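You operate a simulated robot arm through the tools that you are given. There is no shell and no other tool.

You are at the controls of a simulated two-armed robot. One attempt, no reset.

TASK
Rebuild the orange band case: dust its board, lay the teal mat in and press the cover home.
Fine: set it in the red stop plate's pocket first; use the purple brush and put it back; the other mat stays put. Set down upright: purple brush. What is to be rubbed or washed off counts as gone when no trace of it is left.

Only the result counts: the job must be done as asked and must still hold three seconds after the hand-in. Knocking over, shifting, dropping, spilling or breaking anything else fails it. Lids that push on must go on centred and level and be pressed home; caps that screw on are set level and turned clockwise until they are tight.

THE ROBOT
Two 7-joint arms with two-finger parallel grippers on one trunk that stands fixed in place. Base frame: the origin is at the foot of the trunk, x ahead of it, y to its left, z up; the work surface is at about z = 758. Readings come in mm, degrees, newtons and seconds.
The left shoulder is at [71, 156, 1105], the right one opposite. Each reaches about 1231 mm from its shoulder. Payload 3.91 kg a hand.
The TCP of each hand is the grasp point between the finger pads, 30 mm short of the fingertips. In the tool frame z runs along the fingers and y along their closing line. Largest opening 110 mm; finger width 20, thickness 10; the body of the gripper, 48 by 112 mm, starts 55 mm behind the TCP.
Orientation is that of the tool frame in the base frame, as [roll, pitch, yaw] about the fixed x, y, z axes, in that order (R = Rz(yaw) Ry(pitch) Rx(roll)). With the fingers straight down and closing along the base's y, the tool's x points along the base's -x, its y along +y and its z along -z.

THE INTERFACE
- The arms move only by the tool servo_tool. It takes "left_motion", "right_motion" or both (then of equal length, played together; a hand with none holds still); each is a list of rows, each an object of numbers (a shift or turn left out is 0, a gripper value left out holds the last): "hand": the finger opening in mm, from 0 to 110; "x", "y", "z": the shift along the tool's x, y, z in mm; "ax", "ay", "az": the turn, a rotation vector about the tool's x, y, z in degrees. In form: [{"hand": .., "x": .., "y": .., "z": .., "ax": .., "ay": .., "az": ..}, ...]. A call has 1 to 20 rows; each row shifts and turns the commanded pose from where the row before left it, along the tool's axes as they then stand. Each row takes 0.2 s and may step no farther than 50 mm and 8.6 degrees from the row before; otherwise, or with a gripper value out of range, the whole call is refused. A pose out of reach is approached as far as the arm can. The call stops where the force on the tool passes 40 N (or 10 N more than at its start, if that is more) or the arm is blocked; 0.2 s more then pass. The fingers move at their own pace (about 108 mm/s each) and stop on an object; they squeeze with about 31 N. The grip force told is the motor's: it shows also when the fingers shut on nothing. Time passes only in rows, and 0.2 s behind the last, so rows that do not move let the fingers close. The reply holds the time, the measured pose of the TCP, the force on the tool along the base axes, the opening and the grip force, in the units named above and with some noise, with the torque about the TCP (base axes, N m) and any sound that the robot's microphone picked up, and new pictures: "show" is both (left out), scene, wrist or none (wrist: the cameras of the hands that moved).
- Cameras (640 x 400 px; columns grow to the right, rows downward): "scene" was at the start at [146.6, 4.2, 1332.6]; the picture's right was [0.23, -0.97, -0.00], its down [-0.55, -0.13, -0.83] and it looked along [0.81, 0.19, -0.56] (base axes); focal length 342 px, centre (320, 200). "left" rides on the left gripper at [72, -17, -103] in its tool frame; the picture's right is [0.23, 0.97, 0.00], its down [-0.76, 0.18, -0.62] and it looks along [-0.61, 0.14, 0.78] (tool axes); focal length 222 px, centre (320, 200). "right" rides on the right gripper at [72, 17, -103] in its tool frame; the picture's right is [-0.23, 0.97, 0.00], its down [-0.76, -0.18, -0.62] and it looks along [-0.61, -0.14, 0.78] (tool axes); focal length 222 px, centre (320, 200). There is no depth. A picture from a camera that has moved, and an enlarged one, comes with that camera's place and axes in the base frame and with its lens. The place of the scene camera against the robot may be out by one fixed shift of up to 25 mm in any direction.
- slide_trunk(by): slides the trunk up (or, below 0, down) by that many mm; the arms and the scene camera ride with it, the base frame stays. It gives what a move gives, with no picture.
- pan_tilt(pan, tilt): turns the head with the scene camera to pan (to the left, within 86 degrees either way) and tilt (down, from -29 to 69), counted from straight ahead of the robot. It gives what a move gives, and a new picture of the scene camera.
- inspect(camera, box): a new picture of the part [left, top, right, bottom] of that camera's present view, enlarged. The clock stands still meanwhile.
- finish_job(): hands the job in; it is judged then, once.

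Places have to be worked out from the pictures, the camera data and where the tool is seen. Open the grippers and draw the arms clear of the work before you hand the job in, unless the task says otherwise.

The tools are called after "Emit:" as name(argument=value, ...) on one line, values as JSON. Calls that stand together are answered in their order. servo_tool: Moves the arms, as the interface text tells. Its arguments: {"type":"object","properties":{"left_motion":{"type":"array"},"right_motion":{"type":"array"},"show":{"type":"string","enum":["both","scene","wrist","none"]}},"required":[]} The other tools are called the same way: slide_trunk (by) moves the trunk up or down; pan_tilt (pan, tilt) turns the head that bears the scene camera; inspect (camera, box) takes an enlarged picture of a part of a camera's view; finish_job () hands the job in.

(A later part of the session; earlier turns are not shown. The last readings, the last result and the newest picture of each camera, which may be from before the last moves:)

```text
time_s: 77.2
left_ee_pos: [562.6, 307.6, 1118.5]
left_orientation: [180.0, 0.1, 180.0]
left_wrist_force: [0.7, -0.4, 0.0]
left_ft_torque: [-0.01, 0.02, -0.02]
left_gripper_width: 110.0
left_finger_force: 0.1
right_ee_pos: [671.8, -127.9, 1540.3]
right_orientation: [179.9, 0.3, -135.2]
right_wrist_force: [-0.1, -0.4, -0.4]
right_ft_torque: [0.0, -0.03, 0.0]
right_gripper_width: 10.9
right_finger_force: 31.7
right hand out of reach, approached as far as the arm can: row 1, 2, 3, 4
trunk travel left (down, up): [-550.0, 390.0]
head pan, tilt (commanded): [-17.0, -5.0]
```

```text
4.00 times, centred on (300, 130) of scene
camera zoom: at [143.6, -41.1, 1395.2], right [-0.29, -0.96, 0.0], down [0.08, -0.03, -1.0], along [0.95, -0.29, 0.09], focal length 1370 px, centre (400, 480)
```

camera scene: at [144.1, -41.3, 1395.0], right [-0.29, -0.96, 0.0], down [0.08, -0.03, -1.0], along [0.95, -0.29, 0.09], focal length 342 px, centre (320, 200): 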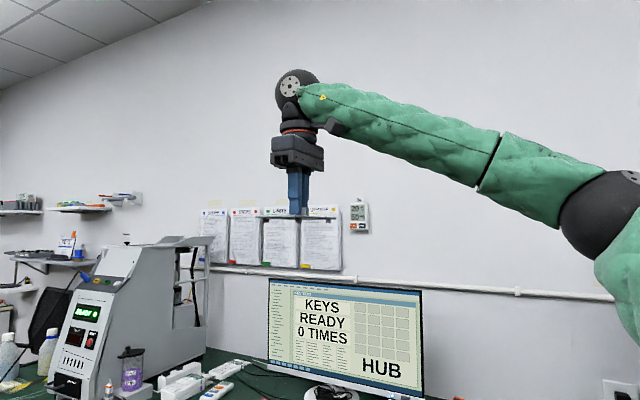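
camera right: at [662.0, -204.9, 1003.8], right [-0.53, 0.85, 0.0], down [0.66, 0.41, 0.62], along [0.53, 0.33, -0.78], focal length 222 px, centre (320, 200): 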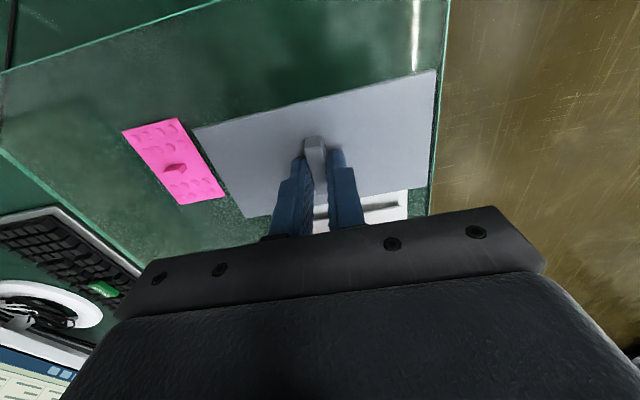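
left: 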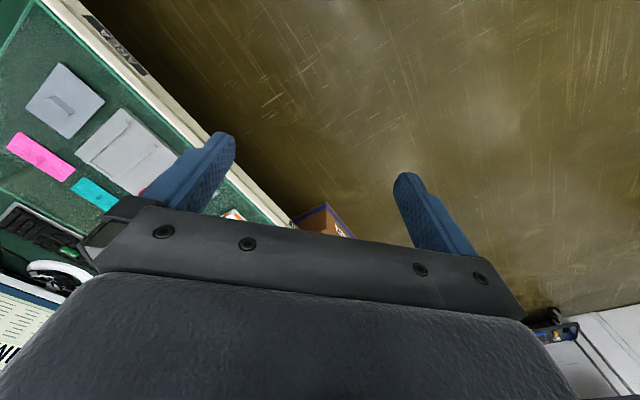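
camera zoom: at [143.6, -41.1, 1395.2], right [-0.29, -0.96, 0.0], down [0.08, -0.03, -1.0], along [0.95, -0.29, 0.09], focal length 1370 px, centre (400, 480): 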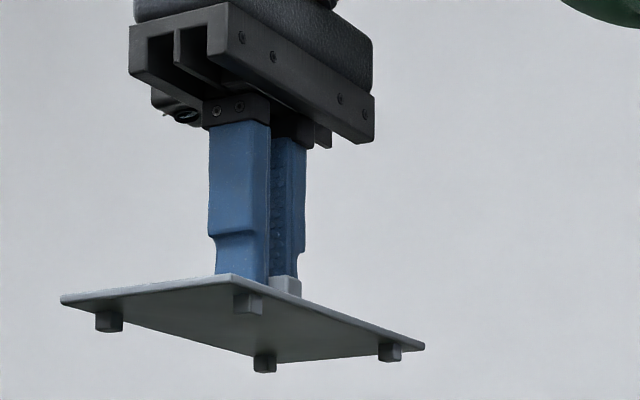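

Four pegs sit near the corners (about ±53 × ±33 mm), so they plug into the case's inner corners. I bring the cover back down and turn the head back to the bench.

Emit:
servo_tool(right_motion=[{"z": 30}, {"z": 40}, {"z": 50}, {"z": 50}, {"z": 50}, {"z": 50}, {}, {}], show="none")

Emit:
pan_tilt(pan=0, tilt=38)

```text
time_s: 79.0
left_ee_pos: [563.1, 306.7, 1118.7]
left_orientation: [180.0, -0.1, -180.0]
left_wrist_force: [-0.8, 0.2, -0.6]
left_ft_torque: [0.0, 0.02, 0.0]
left_gripper_width: 110.2
left_finger_force: 0.1
right_ee_pos: [672.0, -128.5, 1269.4]
right_orientation: [179.9, 0.0, -135.0]
right_wrist_force: [0.6, 0.2, -1.2]
right_ft_torque: [-0.05, -0.02, -0.03]
right_gripper_width: 10.4
right_finger_force: 30.7
trunk travel left (down, up): [-550.0, 390.0]
head pan, tilt (commanded): [-17.0, -5.0]
```

```text
time_s: 80.2
left_ee_pos: [563.7, 305.9, 1118.3]
left_orientation: [179.9, 0.0, 179.9]
left_wrist_force: [0.2, 0.0, 0.4]
left_ft_torque: [-0.01, -0.01, -0.01]
left_gripper_width: 110.0
left_finger_force: 0.2
right_ee_pos: [671.1, -128.6, 1269.4]
right_orientation: [-180.0, 0.0, -135.0]
right_wrist_force: [0.3, -0.1, -0.1]
right_ft_torque: [-0.02, -0.01, -0.02]
right_gripper_width: 10.7
right_finger_force: 30.6
trunk travel left (down, up): [-550.0, 390.0]
head pan, tilt (commanded): [0.0, 38.0]
camera scene: at [146.7, -15.8, 1326.7], right [0.0, -1.0, 0.0], down [-0.62, 0.0, -0.79], along [0.79, 0.0, -0.62], focal length 342 px, centre (320, 200)
```

scene: 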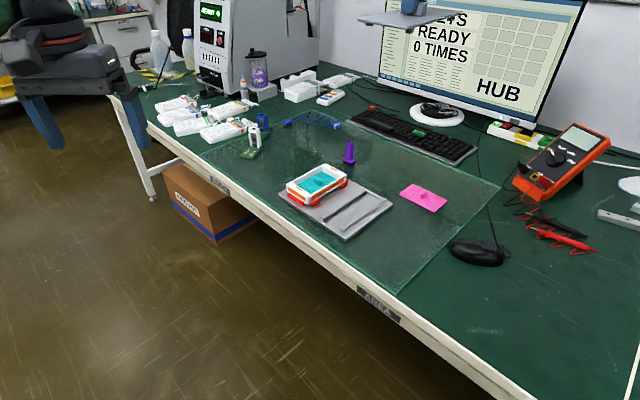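

The hand is at (671, -129, 1269) with the cover still held level. I carry it to a hover 60 mm above the case.

Emit:
servo_tool(right_motion=[{"x": -26.4, "y": -7.0, "z": 30}, {"x": -26.4, "y": -7.0, "z": 38}, {"x": -26.4, "y": -7.0, "z": 40}, {"x": -26.4, "y": -7.0, "z": 41}, {"x": -26.4, "y": -7.0, "z": 41}, {"x": -26.4, "y": -7.0, "z": 41}, {"x": -26.4, "y": -7.0, "z": 41}, {"x": -26.4, "y": -7.0, "z": 41}, {"x": -26.4, "y": -7.0, "z": 38}, {"x": -26.3, "y": -6.9, "z": 28}, {}, {}], show="both")

Emit:
inspect(camera="right", box=[170, 20, 450, 220])

Emit:
inspect(camera="scene", box=[260, 130, 380, 220])

```text
time_s: 82.8
left_ee_pos: [563.2, 306.0, 1117.7]
left_orientation: [-180.0, -0.1, -179.9]
left_wrist_force: [0.2, -0.1, 0.0]
left_ft_torque: [-0.02, 0.05, 0.02]
left_gripper_width: 110.0
left_finger_force: 0.1
right_ee_pos: [908.3, 11.1, 891.7]
right_orientation: [180.0, -0.2, -135.0]
right_wrist_force: [0.1, 0.3, -0.8]
right_ft_torque: [0.01, 0.0, -0.01]
right_gripper_width: 10.9
right_finger_force: 31.0
trunk travel left (down, up): [-550.0, 390.0]
head pan, tilt (commanded): [0.0, 38.0]
camera scene: at [147.1, -15.1, 1326.5], right [0.0, -1.0, 0.0], down [-0.62, 0.0, -0.79], along [0.79, 0.0, -0.62], focal length 342 px, centre (320, 200)
camera right: at [844.9, -28.6, 996.0], right [-0.53, 0.85, 0.0], down [0.66, 0.41, 0.62], along [0.53, 0.33, -0.78], focal length 222 px, centre (320, 200)
```

scene: 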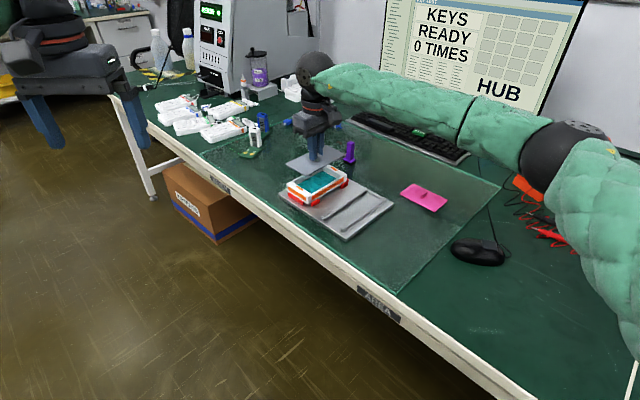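
right: 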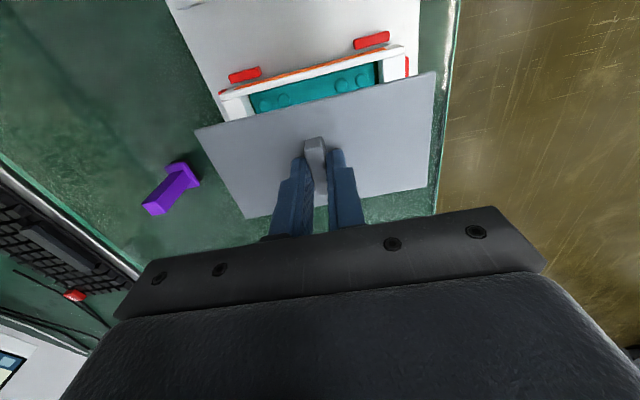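

```text
2.00 times, centred on (310, 120) of right
camera zoom: at [844.9, -28.6, 996.0], right [-0.53, 0.85, 0.0], down [0.66, 0.41, 0.62], along [0.53, 0.33, -0.78], focal length 444 px, centre (340, 360)
```

zoom: 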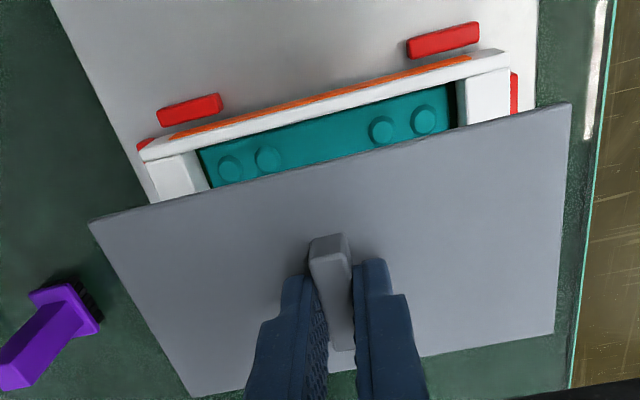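

```text
4.44 times, centred on (320, 175) of scene
camera zoom: at [147.1, -15.1, 1326.5], right [0.0, -1.0, 0.0], down [-0.62, 0.0, -0.79], along [0.79, 0.0, -0.62], focal length 1522 px, centre (320, 311)
```

zoom: 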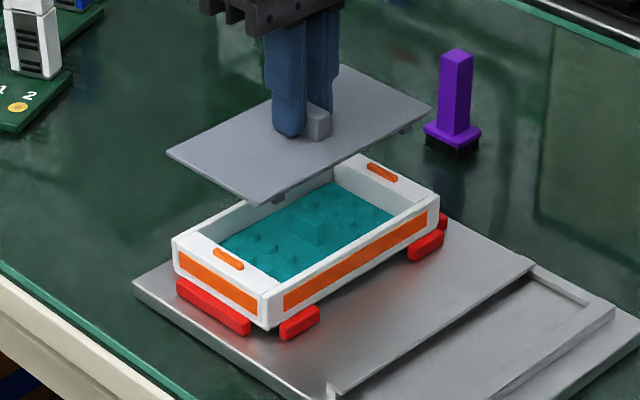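

Offset is below 1 mm each way; there may be a small relative twist. I zoom in on the rim corners for better numbers.

Emit:
inspect(camera="right", box=[215, 70, 295, 130])

Emit:
inspect(camera="right", box=[350, 30, 430, 90])

```text
6.67 times, centred on (255, 100) of right
camera zoom: at [844.9, -28.6, 996.0], right [-0.53, 0.85, 0.0], down [0.66, 0.41, 0.62], along [0.53, 0.33, -0.78], focal length 1481 px, centre (753, 867)
```

zoom: 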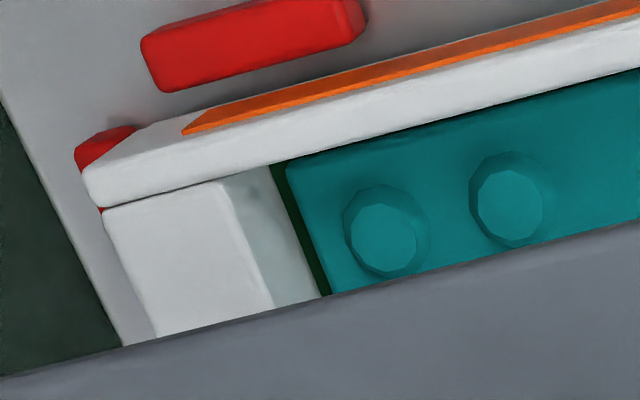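

```text
6.67 times, centred on (390, 60) of right
camera zoom: at [844.9, -28.6, 996.0], right [-0.53, 0.85, 0.0], down [0.66, 0.41, 0.62], along [0.53, 0.33, -0.78], focal length 1481 px, centre (-147, 1133)
```

zoom: 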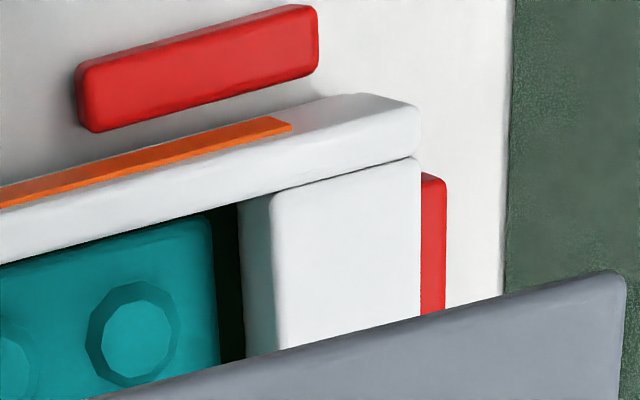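

The inner rim line shows the case is about 1.8 mm toward the near side relative to the cover and 0.4 mm along. I correct and descend until the pegs are just above the rim.

Emit:
servo_tool(right_motion=[{"x": 1.8, "y": -0.4, "z": 12}, {"z": 14}, {"z": 10}, {"z": 6}, {}, {}], show="wrist")

Emit:
inspect(camera="right", box=[170, 20, 450, 220])

Emit:
inspect(camera="right", box=[180, 70, 280, 145])

Emit:
inspect(camera="right", box=[360, 30, 460, 105])

Emit:
inspect(camera="scene", box=[270, 140, 370, 215])

```text
time_s: 84.2
left_ee_pos: [563.1, 305.8, 1117.9]
left_orientation: [-179.9, -0.1, 180.0]
left_wrist_force: [0.5, 0.0, -0.3]
left_ft_torque: [0.02, 0.03, -0.02]
left_gripper_width: 110.0
left_finger_force: 0.1
right_ee_pos: [907.6, 7.9, 850.7]
right_orientation: [180.0, 0.1, -135.0]
right_wrist_force: [-1.2, 1.1, 0.0]
right_ft_torque: [0.03, 0.01, 0.03]
right_gripper_width: 10.9
right_finger_force: 31.3
trunk travel left (down, up): [-550.0, 390.0]
head pan, tilt (commanded): [0.0, 38.0]
camera right: at [844.0, -32.2, 954.1], right [-0.53, 0.85, 0.0], down [0.66, 0.41, 0.62], along [0.53, 0.33, -0.78], focal length 222 px, centre (320, 200)
```

right: 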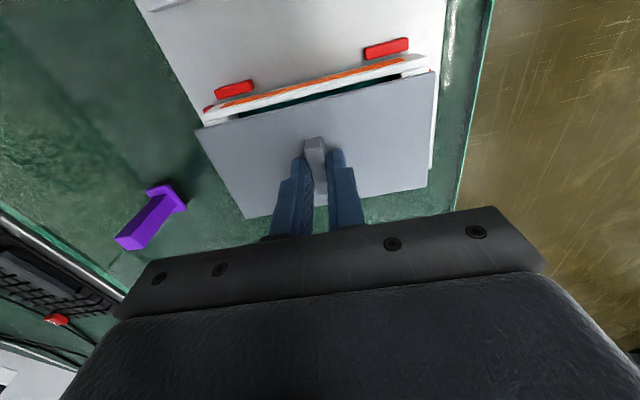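

```text
2.00 times, centred on (310, 120) of right
camera zoom: at [844.0, -32.2, 954.1], right [-0.53, 0.85, 0.0], down [0.66, 0.41, 0.62], along [0.53, 0.33, -0.78], focal length 444 px, centre (340, 360)
```

zoom: 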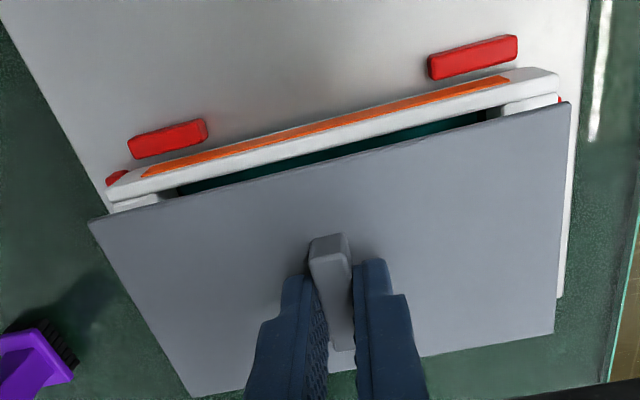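

```text
5.33 times, centred on (230, 108) of right
camera zoom: at [844.0, -32.2, 954.1], right [-0.53, 0.85, 0.0], down [0.66, 0.41, 0.62], along [0.53, 0.33, -0.78], focal length 1185 px, centre (800, 693)
```

zoom: 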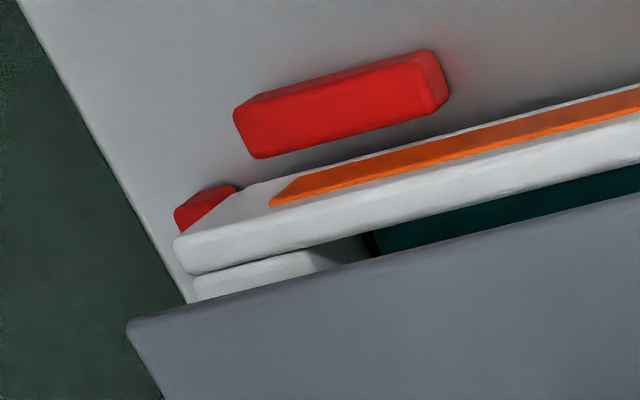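

```text
5.33 times, centred on (410, 68) of right
camera zoom: at [844.0, -32.2, 954.1], right [-0.53, 0.85, 0.0], down [0.66, 0.41, 0.62], along [0.53, 0.33, -0.78], focal length 1185 px, centre (-160, 907)
```

zoom: 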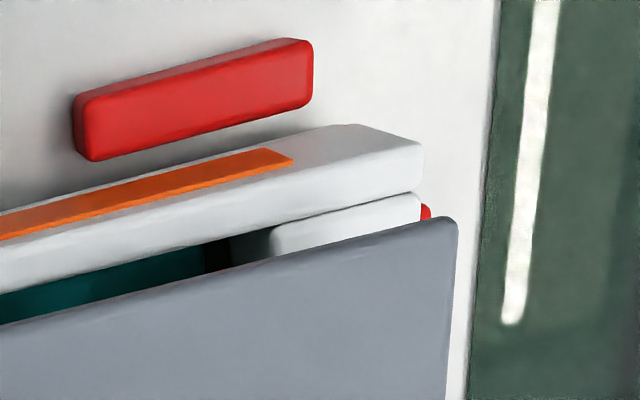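

```text
5.33 times, centred on (320, 178) of scene
camera zoom: at [146.8, -15.6, 1326.6], right [0.0, -1.0, 0.0], down [-0.62, 0.0, -0.79], along [0.79, 0.0, -0.62], focal length 1826 px, centre (320, 320)
```

zoom: 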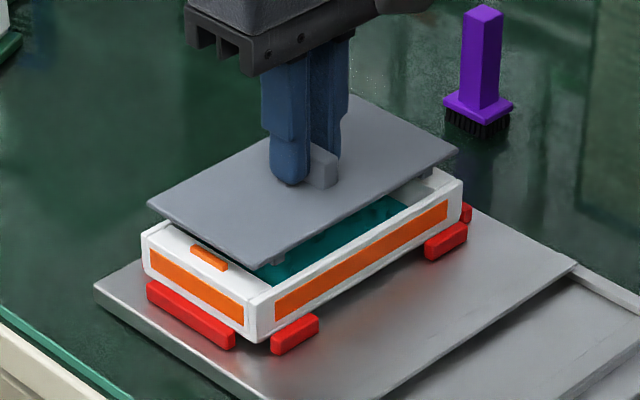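

The inner rim is straight (no twist), now at X' ≈ 36.7 while the cover edge is at 38.6, so the cover must move ~1.3 mm away. I let the arm settle and re-measure before moving.

Emit:
servo_tool(right_motion=[{"x": -1.0}, {}, {}, {}, {}, {}], show="none")

Emit:
inspect(camera="right", box=[180, 70, 280, 145])

Emit:
inspect(camera="right", box=[360, 30, 460, 105])

Emit:
inspect(camera="right", box=[360, 120, 460, 220])

Emit:
inspect(camera="right", box=[180, 120, 300, 240])

```text
time_s: 85.5
left_ee_pos: [562.5, 307.1, 1117.5]
left_orientation: [-179.9, 0.0, 180.0]
left_wrist_force: [0.4, -1.0, 0.1]
left_ft_torque: [-0.03, 0.04, -0.04]
left_gripper_width: 109.9
left_finger_force: 0.0
right_ee_pos: [907.6, 8.3, 850.6]
right_orientation: [179.9, 0.0, -135.0]
right_wrist_force: [-0.5, 0.6, -0.3]
right_ft_torque: [0.02, 0.02, -0.02]
right_gripper_width: 10.9
right_finger_force: 31.0
trunk travel left (down, up): [-550.0, 390.0]
head pan, tilt (commanded): [0.0, 38.0]
```

```text
5.33 times, centred on (230, 108) of right
camera zoom: at [844.6, -31.7, 953.8], right [-0.53, 0.85, 0.0], down [0.66, 0.41, 0.62], along [0.53, 0.33, -0.78], focal length 1185 px, centre (800, 693)
```

zoom: 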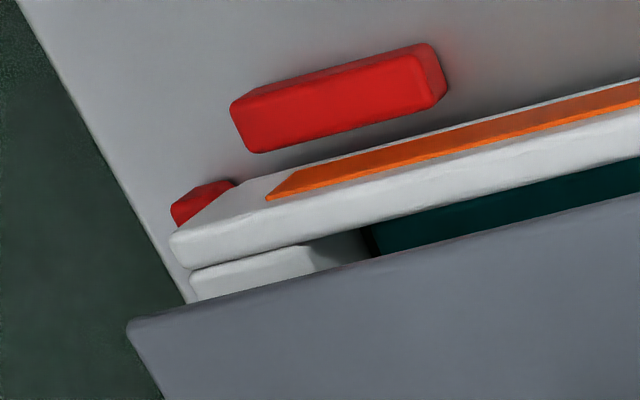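

```text
5.33 times, centred on (410, 68) of right
camera zoom: at [844.6, -31.7, 953.8], right [-0.53, 0.85, 0.0], down [0.66, 0.41, 0.62], along [0.53, 0.33, -0.78], focal length 1185 px, centre (-160, 907)
```

zoom: 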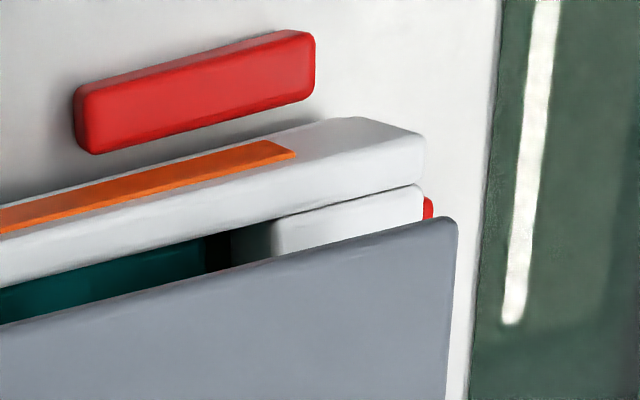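

```text
4.00 times, centred on (410, 170) of right
camera zoom: at [844.6, -31.7, 953.8], right [-0.53, 0.85, 0.0], down [0.66, 0.41, 0.62], along [0.53, 0.33, -0.78], focal length 888 px, centre (-40, 320)
```

zoom: 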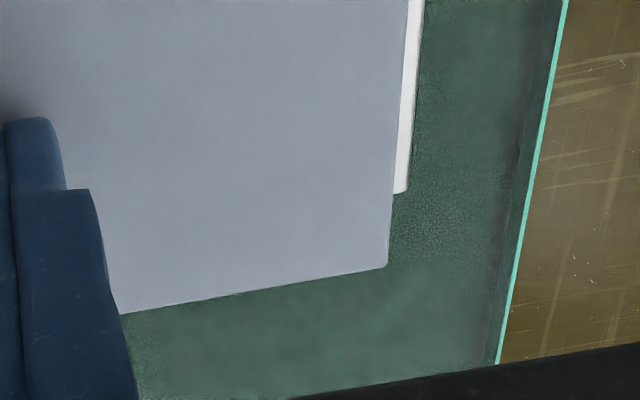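

```text
3.33 times, centred on (240, 180) of right
camera zoom: at [844.6, -31.7, 953.8], right [-0.53, 0.85, 0.0], down [0.66, 0.41, 0.62], along [0.53, 0.33, -0.78], focal length 740 px, centre (587, 267)
```

zoom: 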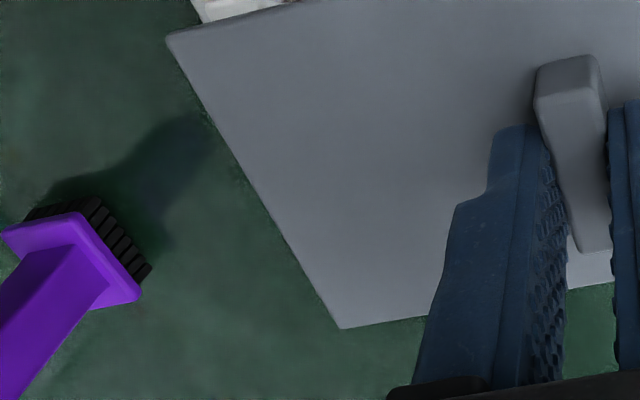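

Across, cover and case centres now agree within ~0.3 mm; along the case, the cover needs +1.5 mm. I apply that, lower to 5 mm above engagement, and recheck.

Emit:
servo_tool(right_motion=[{"y": 1.5}, {"z": 3}, {"z": 3}, {}, {}, {}, {}], show="none")

Emit:
inspect(camera="right", box=[180, 70, 280, 145])

Emit:
inspect(camera="right", box=[360, 30, 460, 105])

Emit:
inspect(camera="scene", box=[270, 145, 360, 213])

```text
time_s: 87.2
left_ee_pos: [562.6, 306.6, 1116.7]
left_orientation: [-179.9, 0.0, -180.0]
left_wrist_force: [-0.6, 0.6, -0.4]
left_ft_torque: [0.03, -0.01, 0.01]
left_gripper_width: 110.2
left_finger_force: 0.1
right_ee_pos: [907.7, 9.1, 844.6]
right_orientation: [-180.0, 0.0, -135.0]
right_wrist_force: [0.3, 0.0, -1.3]
right_ft_torque: [-0.03, 0.0, 0.0]
right_gripper_width: 10.7
right_finger_force: 31.1
trunk travel left (down, up): [-550.0, 390.0]
head pan, tilt (commanded): [0.0, 38.0]
```

```text
5.33 times, centred on (230, 108) of right
camera zoom: at [843.7, -30.9, 947.8], right [-0.53, 0.85, 0.0], down [0.66, 0.41, 0.62], along [0.53, 0.33, -0.78], focal length 1185 px, centre (800, 693)
```

zoom: 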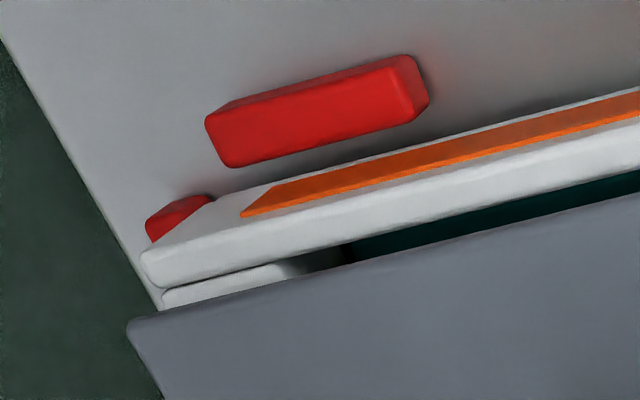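

```text
5.33 times, centred on (410, 68) of right
camera zoom: at [843.7, -30.9, 947.8], right [-0.53, 0.85, 0.0], down [0.66, 0.41, 0.62], along [0.53, 0.33, -0.78], focal length 1185 px, centre (-160, 907)
```

zoom: 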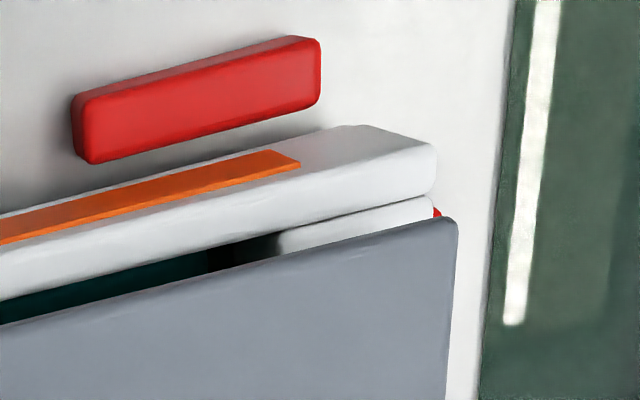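

```text
5.88 times, centred on (315, 179) of scene
camera zoom: at [146.8, -15.7, 1326.6], right [0.0, -1.0, 0.0], down [-0.62, 0.0, -0.79], along [0.79, 0.0, -0.62], focal length 2014 px, centre (349, 324)
```

zoom: 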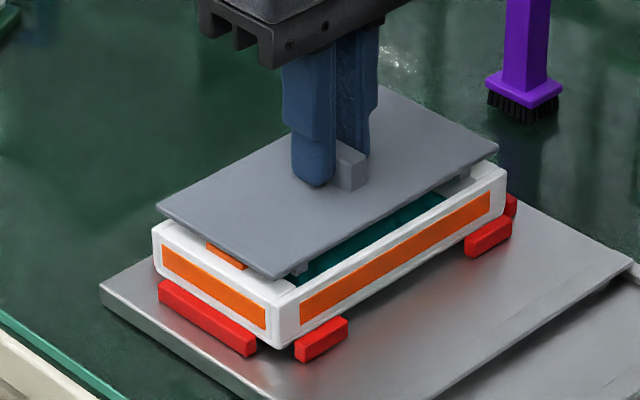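

Cover and case are now centred within ~0.3 mm in both directions. I lower slowly so the pegs enter, watching the force.

Emit:
servo_tool(right_motion=[{"z": 2}, {"z": 2}, {"z": 2}, {"z": 1}, {}], show="none")

Emit:
inspect(camera="scene", box=[270, 145, 360, 213])

```text
time_s: 88.3
left_ee_pos: [564.2, 306.5, 1118.0]
left_orientation: [180.0, 0.1, -179.9]
left_wrist_force: [0.9, 0.1, -0.1]
left_ft_torque: [0.0, 0.01, 0.01]
left_gripper_width: 109.9
left_finger_force: 0.0
right_ee_pos: [906.9, 8.5, 836.9]
right_orientation: [-179.9, -0.1, -135.1]
right_wrist_force: [-0.7, -1.4, -2.9]
right_ft_torque: [-0.11, 0.1, 0.03]
right_gripper_width: 10.5
right_finger_force: 31.1
trunk travel left (down, up): [-550.0, 390.0]
head pan, tilt (commanded): [0.0, 38.0]
```

```text
5.88 times, centred on (315, 179) of scene
camera zoom: at [146.8, -15.7, 1326.6], right [0.0, -1.0, 0.0], down [-0.62, 0.0, -0.79], along [0.79, 0.0, -0.62], focal length 2014 px, centre (349, 324)
```

zoom: 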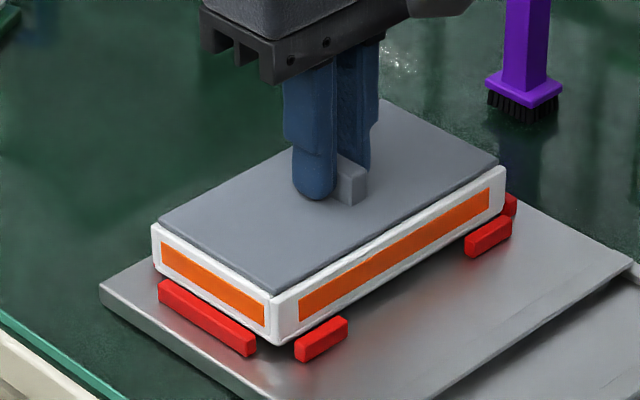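

The cover has dropped in between the walls. I press down in small steps and watch for the force to rise.

Emit:
servo_tool(right_motion=[{"z": 1}, {"z": 1}, {}], show="none")

Emit:
inspect(camera="scene", box=[270, 145, 360, 213])

```text
time_s: 89.2
left_ee_pos: [562.5, 306.1, 1117.6]
left_orientation: [-180.0, 0.0, -179.9]
left_wrist_force: [0.1, -0.8, 0.2]
left_ft_torque: [-0.01, 0.01, 0.03]
left_gripper_width: 109.9
left_finger_force: 0.1
right_ee_pos: [906.9, 8.0, 836.0]
right_orientation: [179.9, 0.1, -135.1]
right_wrist_force: [1.6, -1.7, 2.8]
right_ft_torque: [-0.04, -0.06, -0.02]
right_gripper_width: 11.0
right_finger_force: 30.6
trunk travel left (down, up): [-550.0, 390.0]
head pan, tilt (commanded): [0.0, 38.0]
```

```text
5.88 times, centred on (315, 179) of scene
camera zoom: at [146.5, -15.8, 1326.7], right [0.0, -1.0, 0.0], down [-0.62, 0.0, -0.79], along [0.79, 0.0, -0.62], focal length 2014 px, centre (349, 324)
```

zoom: 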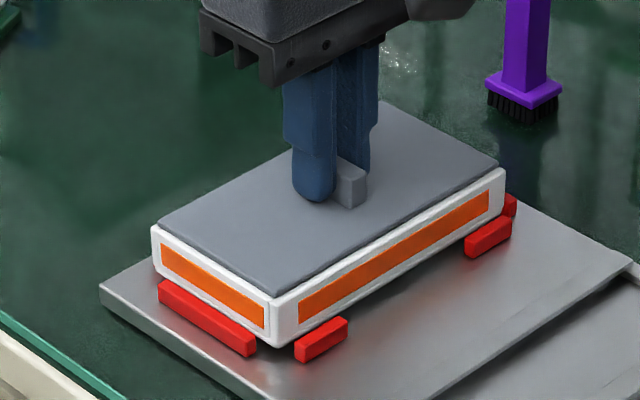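

Light contact (2.8 N). I keep pressing in 1 mm steps; the call halts itself past 40 N.

Emit:
servo_tool(right_motion=[{"z": 1}, {"z": 1}, {"z": 1}, {}], show="none")

Emit:
inspect(camera="scene", box=[270, 145, 360, 213])

Emit:
inspect(camera="right", box=[170, 20, 450, 220])

```text
time_s: 90.2
left_ee_pos: [561.6, 305.6, 1119.1]
left_orientation: [-179.9, 0.0, 180.0]
left_wrist_force: [-0.2, -0.1, 0.1]
left_ft_torque: [0.01, 0.02, 0.01]
left_gripper_width: 110.1
left_finger_force: 0.1
right_ee_pos: [906.8, 9.7, 834.0]
right_orientation: [-179.9, 0.1, -135.1]
right_wrist_force: [8.4, -3.2, 25.1]
right_ft_torque: [-0.09, -0.22, -0.01]
right_gripper_width: 11.0
right_finger_force: 30.8
trunk travel left (down, up): [-550.0, 390.0]
head pan, tilt (commanded): [0.0, 38.0]
```

```text
5.88 times, centred on (315, 179) of scene
camera zoom: at [145.2, -16.0, 1327.0], right [0.0, -1.0, 0.0], down [-0.62, 0.0, -0.79], along [0.79, 0.0, -0.62], focal length 2014 px, centre (349, 324)
```

zoom: 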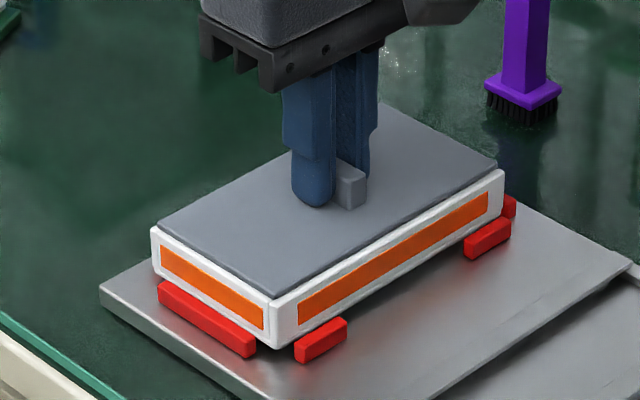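

```text
2.00 times, centred on (310, 120) of right
camera zoom: at [842.6, -31.3, 937.8], right [-0.53, 0.85, 0.0], down [0.66, 0.41, 0.62], along [0.53, 0.33, -0.78], focal length 444 px, centre (340, 360)
```

zoom: 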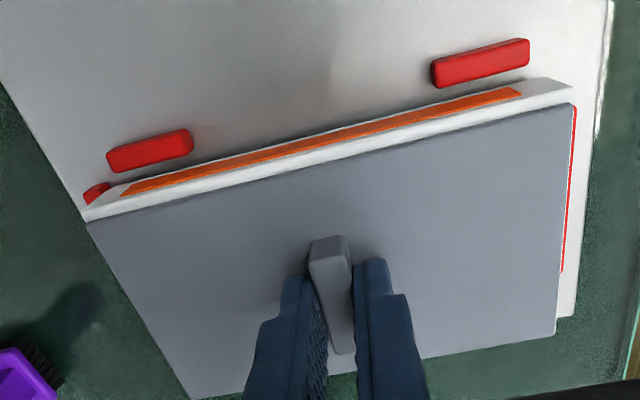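

Force has risen to 25 N with the cover at z ≈ 804. I zoom in to see how the cover edge sits relative to the walls.

Emit:
inspect(camera="scene", box=[288, 170, 328, 200])

Emit:
inspect(camera="scene", box=[318, 165, 348, 190])

Emit:
inspect(camera="right", box=[180, 90, 260, 150])

Emit:
inspect(camera="right", box=[380, 40, 460, 100])

```text
13.33 times, centred on (308, 185) of scene
camera zoom: at [145.2, -16.0, 1327.0], right [0.0, -1.0, 0.0], down [-0.62, 0.0, -0.79], along [0.79, 0.0, -0.62], focal length 4566 px, centre (480, 400)
```

zoom: 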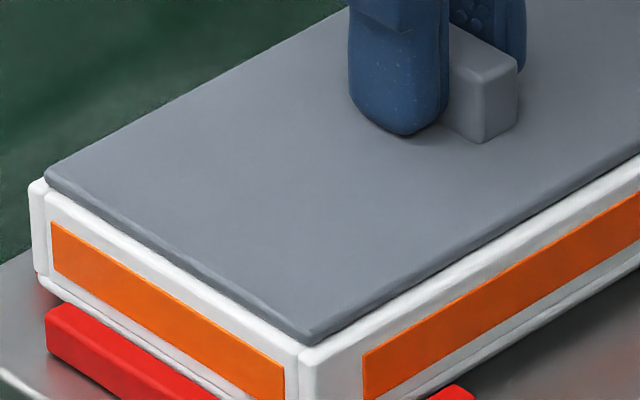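

```text
16.00 times, centred on (333, 178) of scene
camera zoom: at [145.2, -16.0, 1327.0], right [0.0, -1.0, 0.0], down [-0.62, 0.0, -0.79], along [0.79, 0.0, -0.62], focal length 5479 px, centre (112, 560)
```

zoom: 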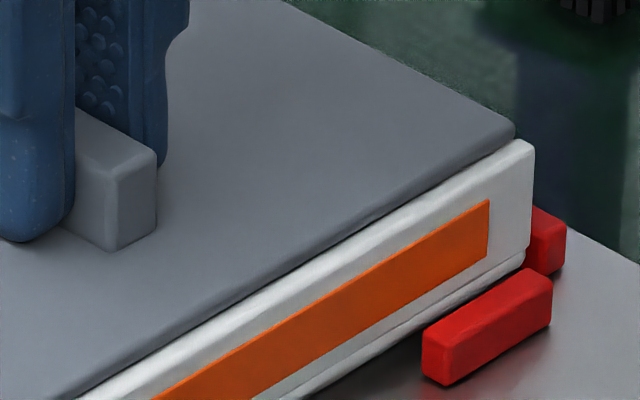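

```text
6.67 times, centred on (220, 120) of right
camera zoom: at [842.6, -31.3, 937.8], right [-0.53, 0.85, 0.0], down [0.66, 0.41, 0.62], along [0.53, 0.33, -0.78], focal length 1481 px, centre (987, 733)
```

zoom: 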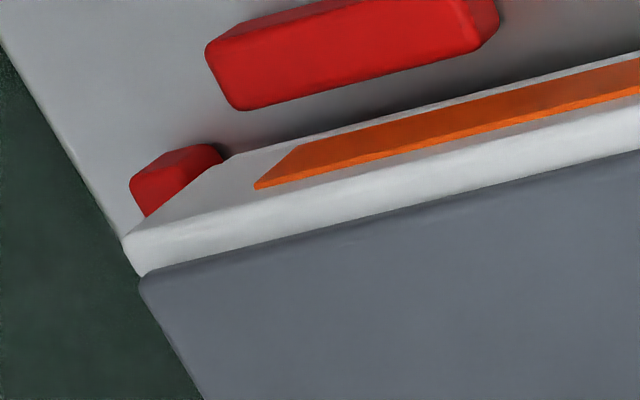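

```text
6.67 times, centred on (420, 70) of right
camera zoom: at [842.6, -31.3, 937.8], right [-0.53, 0.85, 0.0], down [0.66, 0.41, 0.62], along [0.53, 0.33, -0.78], focal length 1481 px, centre (-347, 1067)
```

zoom: 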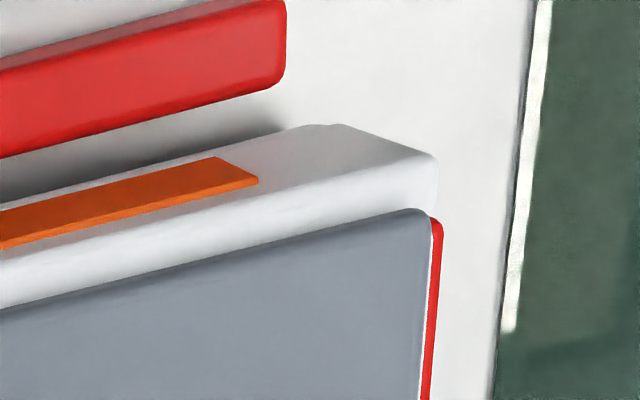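

The cover's underside still looks ~2 mm above the end flange. I press harder, directly with the fingertips on the plate at its centre.

Emit:
servo_tool(right_motion=[{"z": 1}, {"z": 1}, {"z": 1}, {}], show="none")

Emit:
inspect(camera="scene", box=[288, 170, 328, 200])

```text
time_s: 90.9
left_ee_pos: [562.1, 305.5, 1118.6]
left_orientation: [179.9, -0.1, -180.0]
left_wrist_force: [-0.1, 0.8, -0.4]
left_ft_torque: [-0.02, 0.05, 0.01]
left_gripper_width: 110.0
left_finger_force: 0.0
right_ee_pos: [906.2, 8.5, 833.8]
right_orientation: [-180.0, 0.1, -135.1]
right_wrist_force: [-6.8, -3.9, 14.4]
right_ft_torque: [-0.27, 0.39, -0.04]
right_gripper_width: 10.9
right_finger_force: 30.8
trunk travel left (down, up): [-550.0, 390.0]
head pan, tilt (commanded): [0.0, 38.0]
stopped in row 3 (right hand): the force on the tool passed its limit at 41 N (the readings are from after the stop); the commanded pose is now the measured one
```

```text
13.33 times, centred on (308, 185) of scene
camera zoom: at [145.2, -15.9, 1326.4], right [0.0, -1.0, 0.0], down [-0.62, 0.0, -0.79], along [0.79, 0.0, -0.62], focal length 4566 px, centre (480, 400)
```

zoom: 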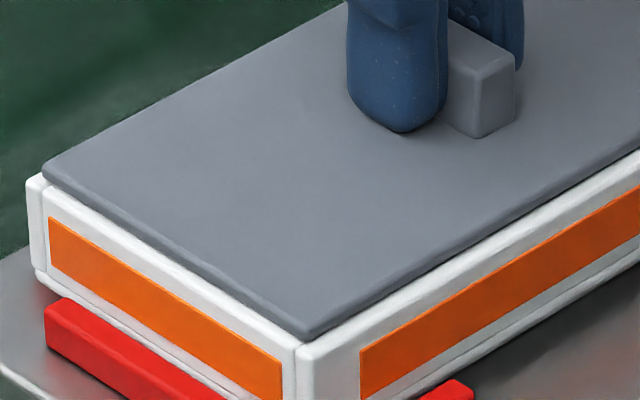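

The push reached 41 N without further travel, so it may be home. I release, rise, and inspect the cover from above and the sides.

Emit:
servo_tool(right_motion=[{"hand": 20}, {"hand": 30}, {"hand": 40}, {}, {"z": -20}, {"z": -30}, {"z": -30}, {}, {}], show="both")

Emit:
inspect(camera="scene", box=[275, 150, 355, 210])

Emit:
inspect(camera="right", box=[170, 20, 450, 220])

```text
time_s: 92.9
left_ee_pos: [563.8, 306.5, 1118.4]
left_orientation: [180.0, 0.0, 179.9]
left_wrist_force: [0.0, 0.6, 0.2]
left_ft_torque: [0.03, 0.03, 0.0]
left_gripper_width: 109.7
left_finger_force: 0.1
right_ee_pos: [908.9, 8.3, 911.3]
right_orientation: [180.0, 0.1, -134.9]
right_wrist_force: [0.3, 0.2, -0.7]
right_ft_torque: [0.02, 0.01, -0.04]
right_gripper_width: 39.8
right_finger_force: 0.0
trunk travel left (down, up): [-550.0, 390.0]
head pan, tilt (commanded): [0.0, 38.0]
camera scene: at [146.6, -15.6, 1326.6], right [0.0, -1.0, 0.0], down [-0.62, 0.0, -0.79], along [0.79, 0.0, -0.62], focal length 342 px, centre (320, 200)
camera right: at [845.0, -31.6, 1015.2], right [-0.53, 0.85, 0.0], down [0.66, 0.41, 0.62], along [0.53, 0.33, -0.78], focal length 222 px, centre (320, 200)
```

scene: 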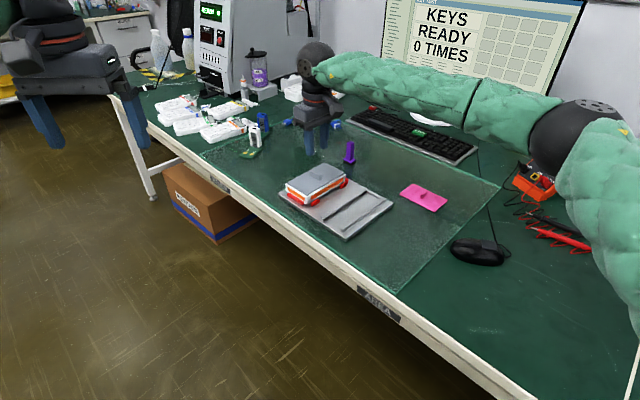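
right: 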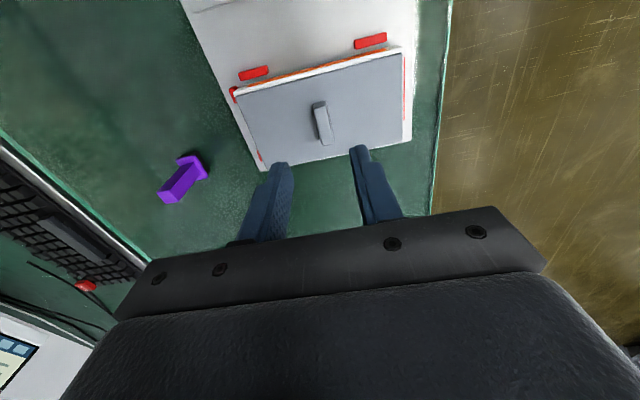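

```text
6.67 times, centred on (315, 180) of scene
camera zoom: at [146.6, -15.6, 1326.6], right [0.0, -1.0, 0.0], down [-0.62, 0.0, -0.79], along [0.79, 0.0, -0.62], focal length 2283 px, centre (353, 333)
```

zoom: 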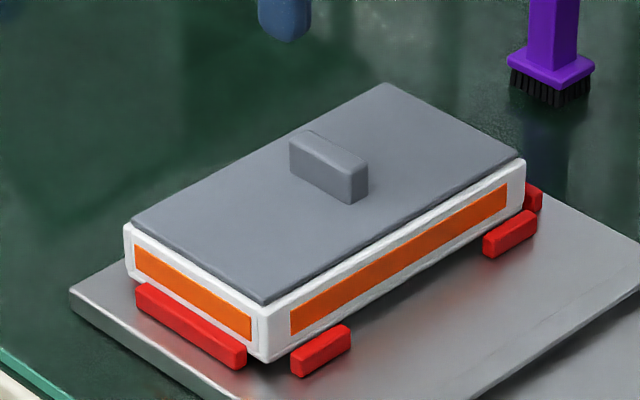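

```text
2.00 times, centred on (310, 120) of right
camera zoom: at [845.0, -31.6, 1015.2], right [-0.53, 0.85, 0.0], down [0.66, 0.41, 0.62], along [0.53, 0.33, -0.78], focal length 444 px, centre (340, 360)
```

zoom: 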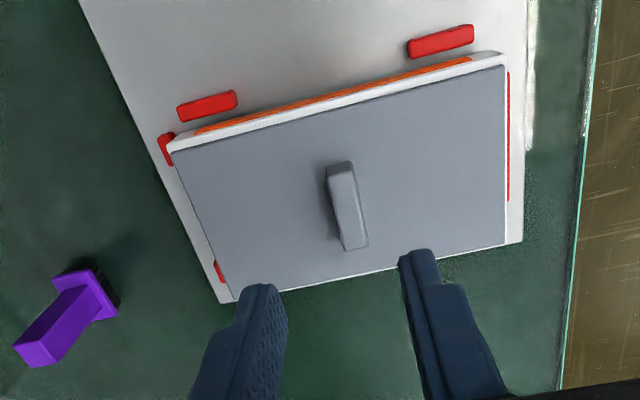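

The cover lies on the case. I zoom in on each corner to check centring and height.

Emit:
inspect(camera="right", box=[215, 70, 295, 180])

Emit:
inspect(camera="right", box=[350, 30, 440, 160])

Emit:
inspect(camera="scene", box=[284, 172, 324, 202])

Emit:
inspect(camera="scene", box=[315, 160, 350, 190])

```text
3.64 times, centred on (255, 125) of right
camera zoom: at [845.0, -31.6, 1015.2], right [-0.53, 0.85, 0.0], down [0.66, 0.41, 0.62], along [0.53, 0.33, -0.78], focal length 808 px, centre (556, 473)
```

zoom: 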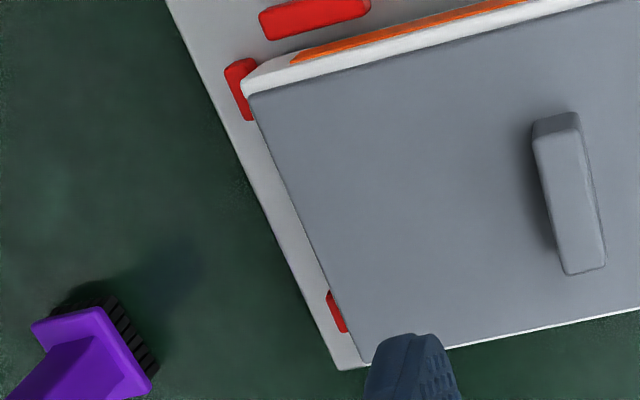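

```text
3.08 times, centred on (395, 95) of right
camera zoom: at [845.0, -31.6, 1015.2], right [-0.53, 0.85, 0.0], down [0.66, 0.41, 0.62], along [0.53, 0.33, -0.78], focal length 684 px, centre (89, 523)
```

zoom: 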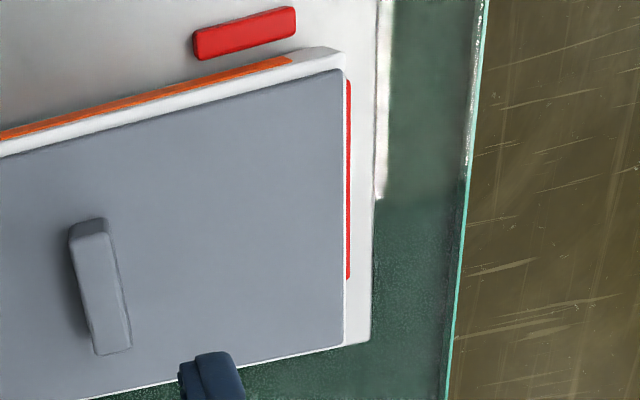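

```text
13.33 times, centred on (304, 187) of scene
camera zoom: at [146.6, -15.6, 1326.6], right [0.0, -1.0, 0.0], down [-0.62, 0.0, -0.79], along [0.79, 0.0, -0.62], focal length 4566 px, centre (533, 373)
```

zoom: 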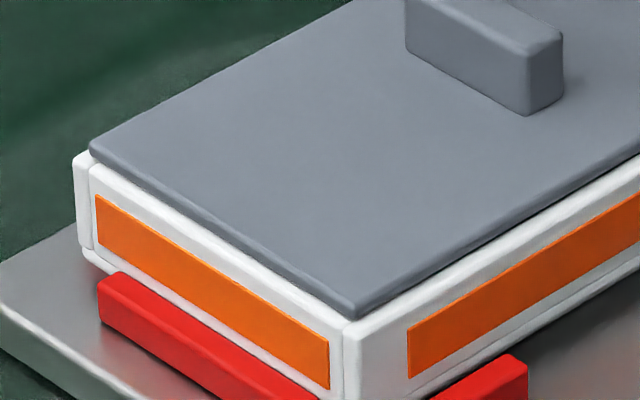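

```text
13.33 times, centred on (332, 175) of scene
camera zoom: at [146.6, -15.6, 1326.6], right [0.0, -1.0, 0.0], down [-0.62, 0.0, -0.79], along [0.79, 0.0, -0.62], focal length 4566 px, centre (153, 533)
```

zoom: 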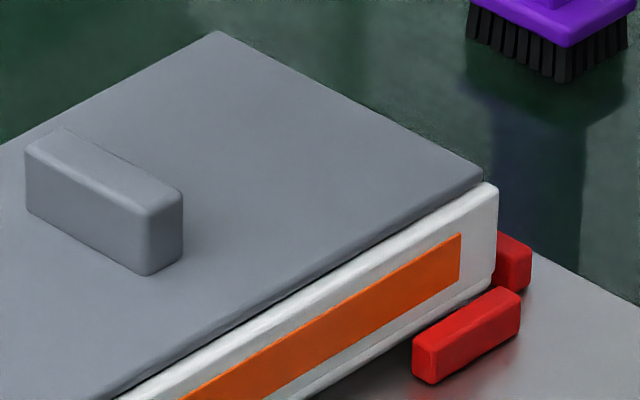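

To judge whether the cover is fully home I want a low side view. I move the right hand back and left of the case, turn it to yaw 0 and tilt it so its camera looks almost horizontally at the case.

Emit:
servo_tool(right_motion=[{"z": -40}, {"z": -50}, {"x": 23, "y": 33.5}, {"x": 23, "y": 33.5}, {"x": 23, "y": 33.5}, {"x": 23, "y": 33.5}, {"x": 23, "y": 33.5}, {"x": 23, "y": 33.5}, {"x": 23, "y": 33.5}, {"az": 7.5}, {"az": 7.5}, {"az": 7.5}, {"az": 7.5}, {"az": 7.5}, {"az": 7.5}, {}], show="scene")

```text
time_s: 96.3
left_ee_pos: [562.8, 306.5, 1117.4]
left_orientation: [180.0, -0.1, -180.0]
left_wrist_force: [-0.1, -0.2, 0.2]
left_ft_torque: [0.02, -0.03, 0.02]
left_gripper_width: 109.8
left_finger_force: 0.0
right_ee_pos: [627.8, 61.4, 1000.4]
right_orientation: [179.9, 0.1, 179.9]
right_wrist_force: [-0.3, 0.0, 0.2]
right_ft_torque: [0.0, 0.02, 0.0]
right_gripper_width: 40.1
right_finger_force: 0.0
trunk travel left (down, up): [-550.0, 390.0]
head pan, tilt (commanded): [0.0, 38.0]
camera scene: at [146.6, -15.7, 1326.6], right [0.0, -1.0, 0.0], down [-0.62, 0.0, -0.79], along [0.79, 0.0, -0.62], focal length 342 px, centre (320, 200)
```

scene: 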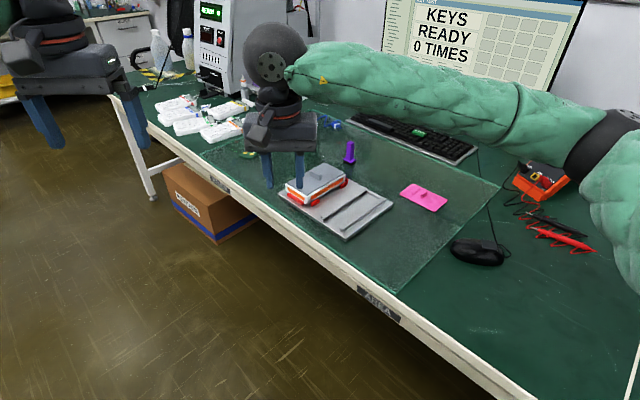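

Emit:
servo_tool(right_motion=[{"ay": -8}, {"ay": -8}, {"ay": -8}, {"ay": -8}, {"ay": -8}, {"x": 22, "z": 26}, {"x": 22, "z": 26}, {"x": 22, "z": 26}, {"x": 22, "z": 26}, {}], show="wrist")

```text
time_s: 98.5
left_ee_pos: [563.2, 305.6, 1117.9]
left_orientation: [-180.0, 0.0, 179.9]
left_wrist_force: [0.3, 0.5, -0.1]
left_ft_torque: [0.0, 0.01, 0.01]
left_gripper_width: 109.7
left_finger_force: 0.1
right_ee_pos: [626.4, 62.1, 865.0]
right_orientation: [179.9, 40.1, 179.9]
right_wrist_force: [0.2, 0.1, 0.6]
right_ft_torque: [0.03, 0.0, 0.0]
right_gripper_width: 40.0
right_finger_force: 0.2
trunk travel left (down, up): [-550.0, 390.0]
head pan, tilt (commanded): [0.0, 38.0]
camera right: at [503.8, 77.8, 897.1], right [0.17, 0.97, 0.15], down [0.18, -0.18, 0.97], along [0.97, -0.14, -0.21], focal length 222 px, centre (320, 200)
```

right: 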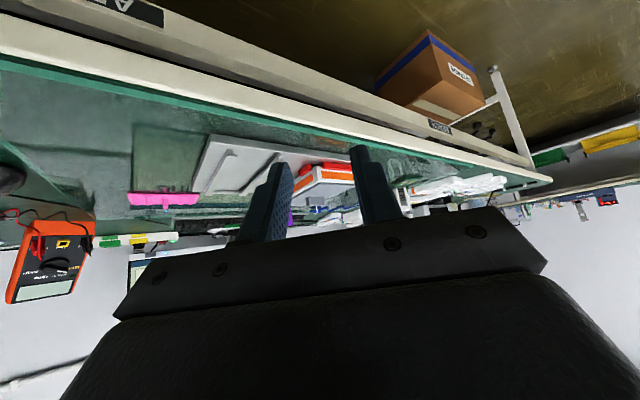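

The case is visible (upside-down) between the fingers. I open the fingers wide and zoom in.

Emit:
servo_tool(right_motion=[{"hand": 110}, {"hand": 110}, {"hand": 110}], show="none")

Emit:
inspect(camera="right", box=[270, 150, 370, 212])

Emit:
inspect(camera="right", box=[290, 165, 330, 195])

Emit:
inspect(camera="right", box=[325, 165, 365, 195])

```text
time_s: 99.3
left_ee_pos: [563.3, 305.8, 1119.5]
left_orientation: [-180.0, 0.1, 179.9]
left_wrist_force: [-0.2, -0.2, -0.3]
left_ft_torque: [-0.02, -0.02, 0.01]
left_gripper_width: 110.0
left_finger_force: 0.0
right_ee_pos: [625.0, 62.2, 864.2]
right_orientation: [180.0, 40.1, 179.9]
right_wrist_force: [0.1, 0.5, 0.5]
right_ft_torque: [0.0, 0.02, -0.01]
right_gripper_width: 109.9
right_finger_force: 0.0
trunk travel left (down, up): [-550.0, 390.0]
head pan, tilt (commanded): [0.0, 38.0]
```

```text
6.40 times, centred on (320, 181) of right
camera zoom: at [503.9, 77.8, 897.2], right [0.17, 0.97, 0.15], down [0.18, -0.18, 0.97], along [0.97, -0.14, -0.21], focal length 1422 px, centre (320, 322)
```

zoom: 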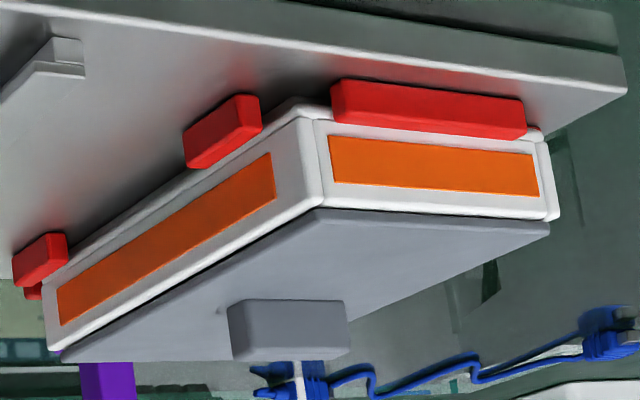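

```text
13.33 times, centred on (310, 180) of right
camera zoom: at [503.9, 77.8, 897.2], right [0.17, 0.97, 0.15], down [0.18, -0.18, 0.97], along [0.97, -0.14, -0.21], focal length 2962 px, centre (453, 467)
```

zoom: 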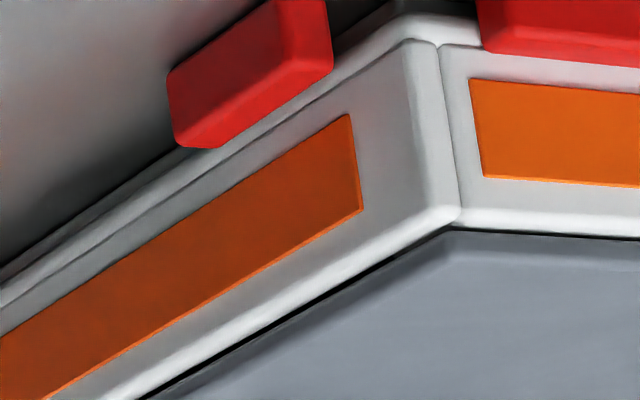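

```text
13.33 times, centred on (345, 180) of right
camera zoom: at [503.9, 77.8, 897.2], right [0.17, 0.97, 0.15], down [0.18, -0.18, 0.97], along [0.97, -0.14, -0.21], focal length 2962 px, centre (-13, 467)
```

zoom: 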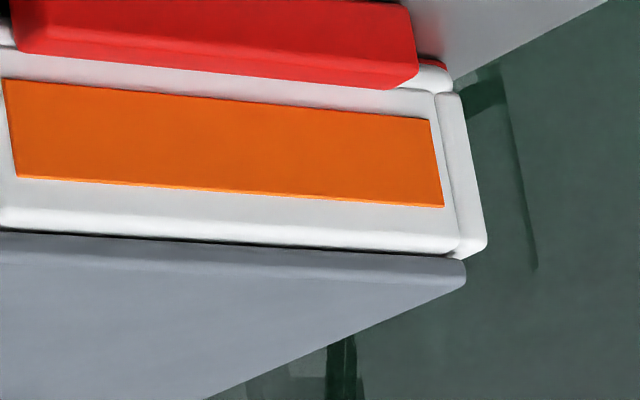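

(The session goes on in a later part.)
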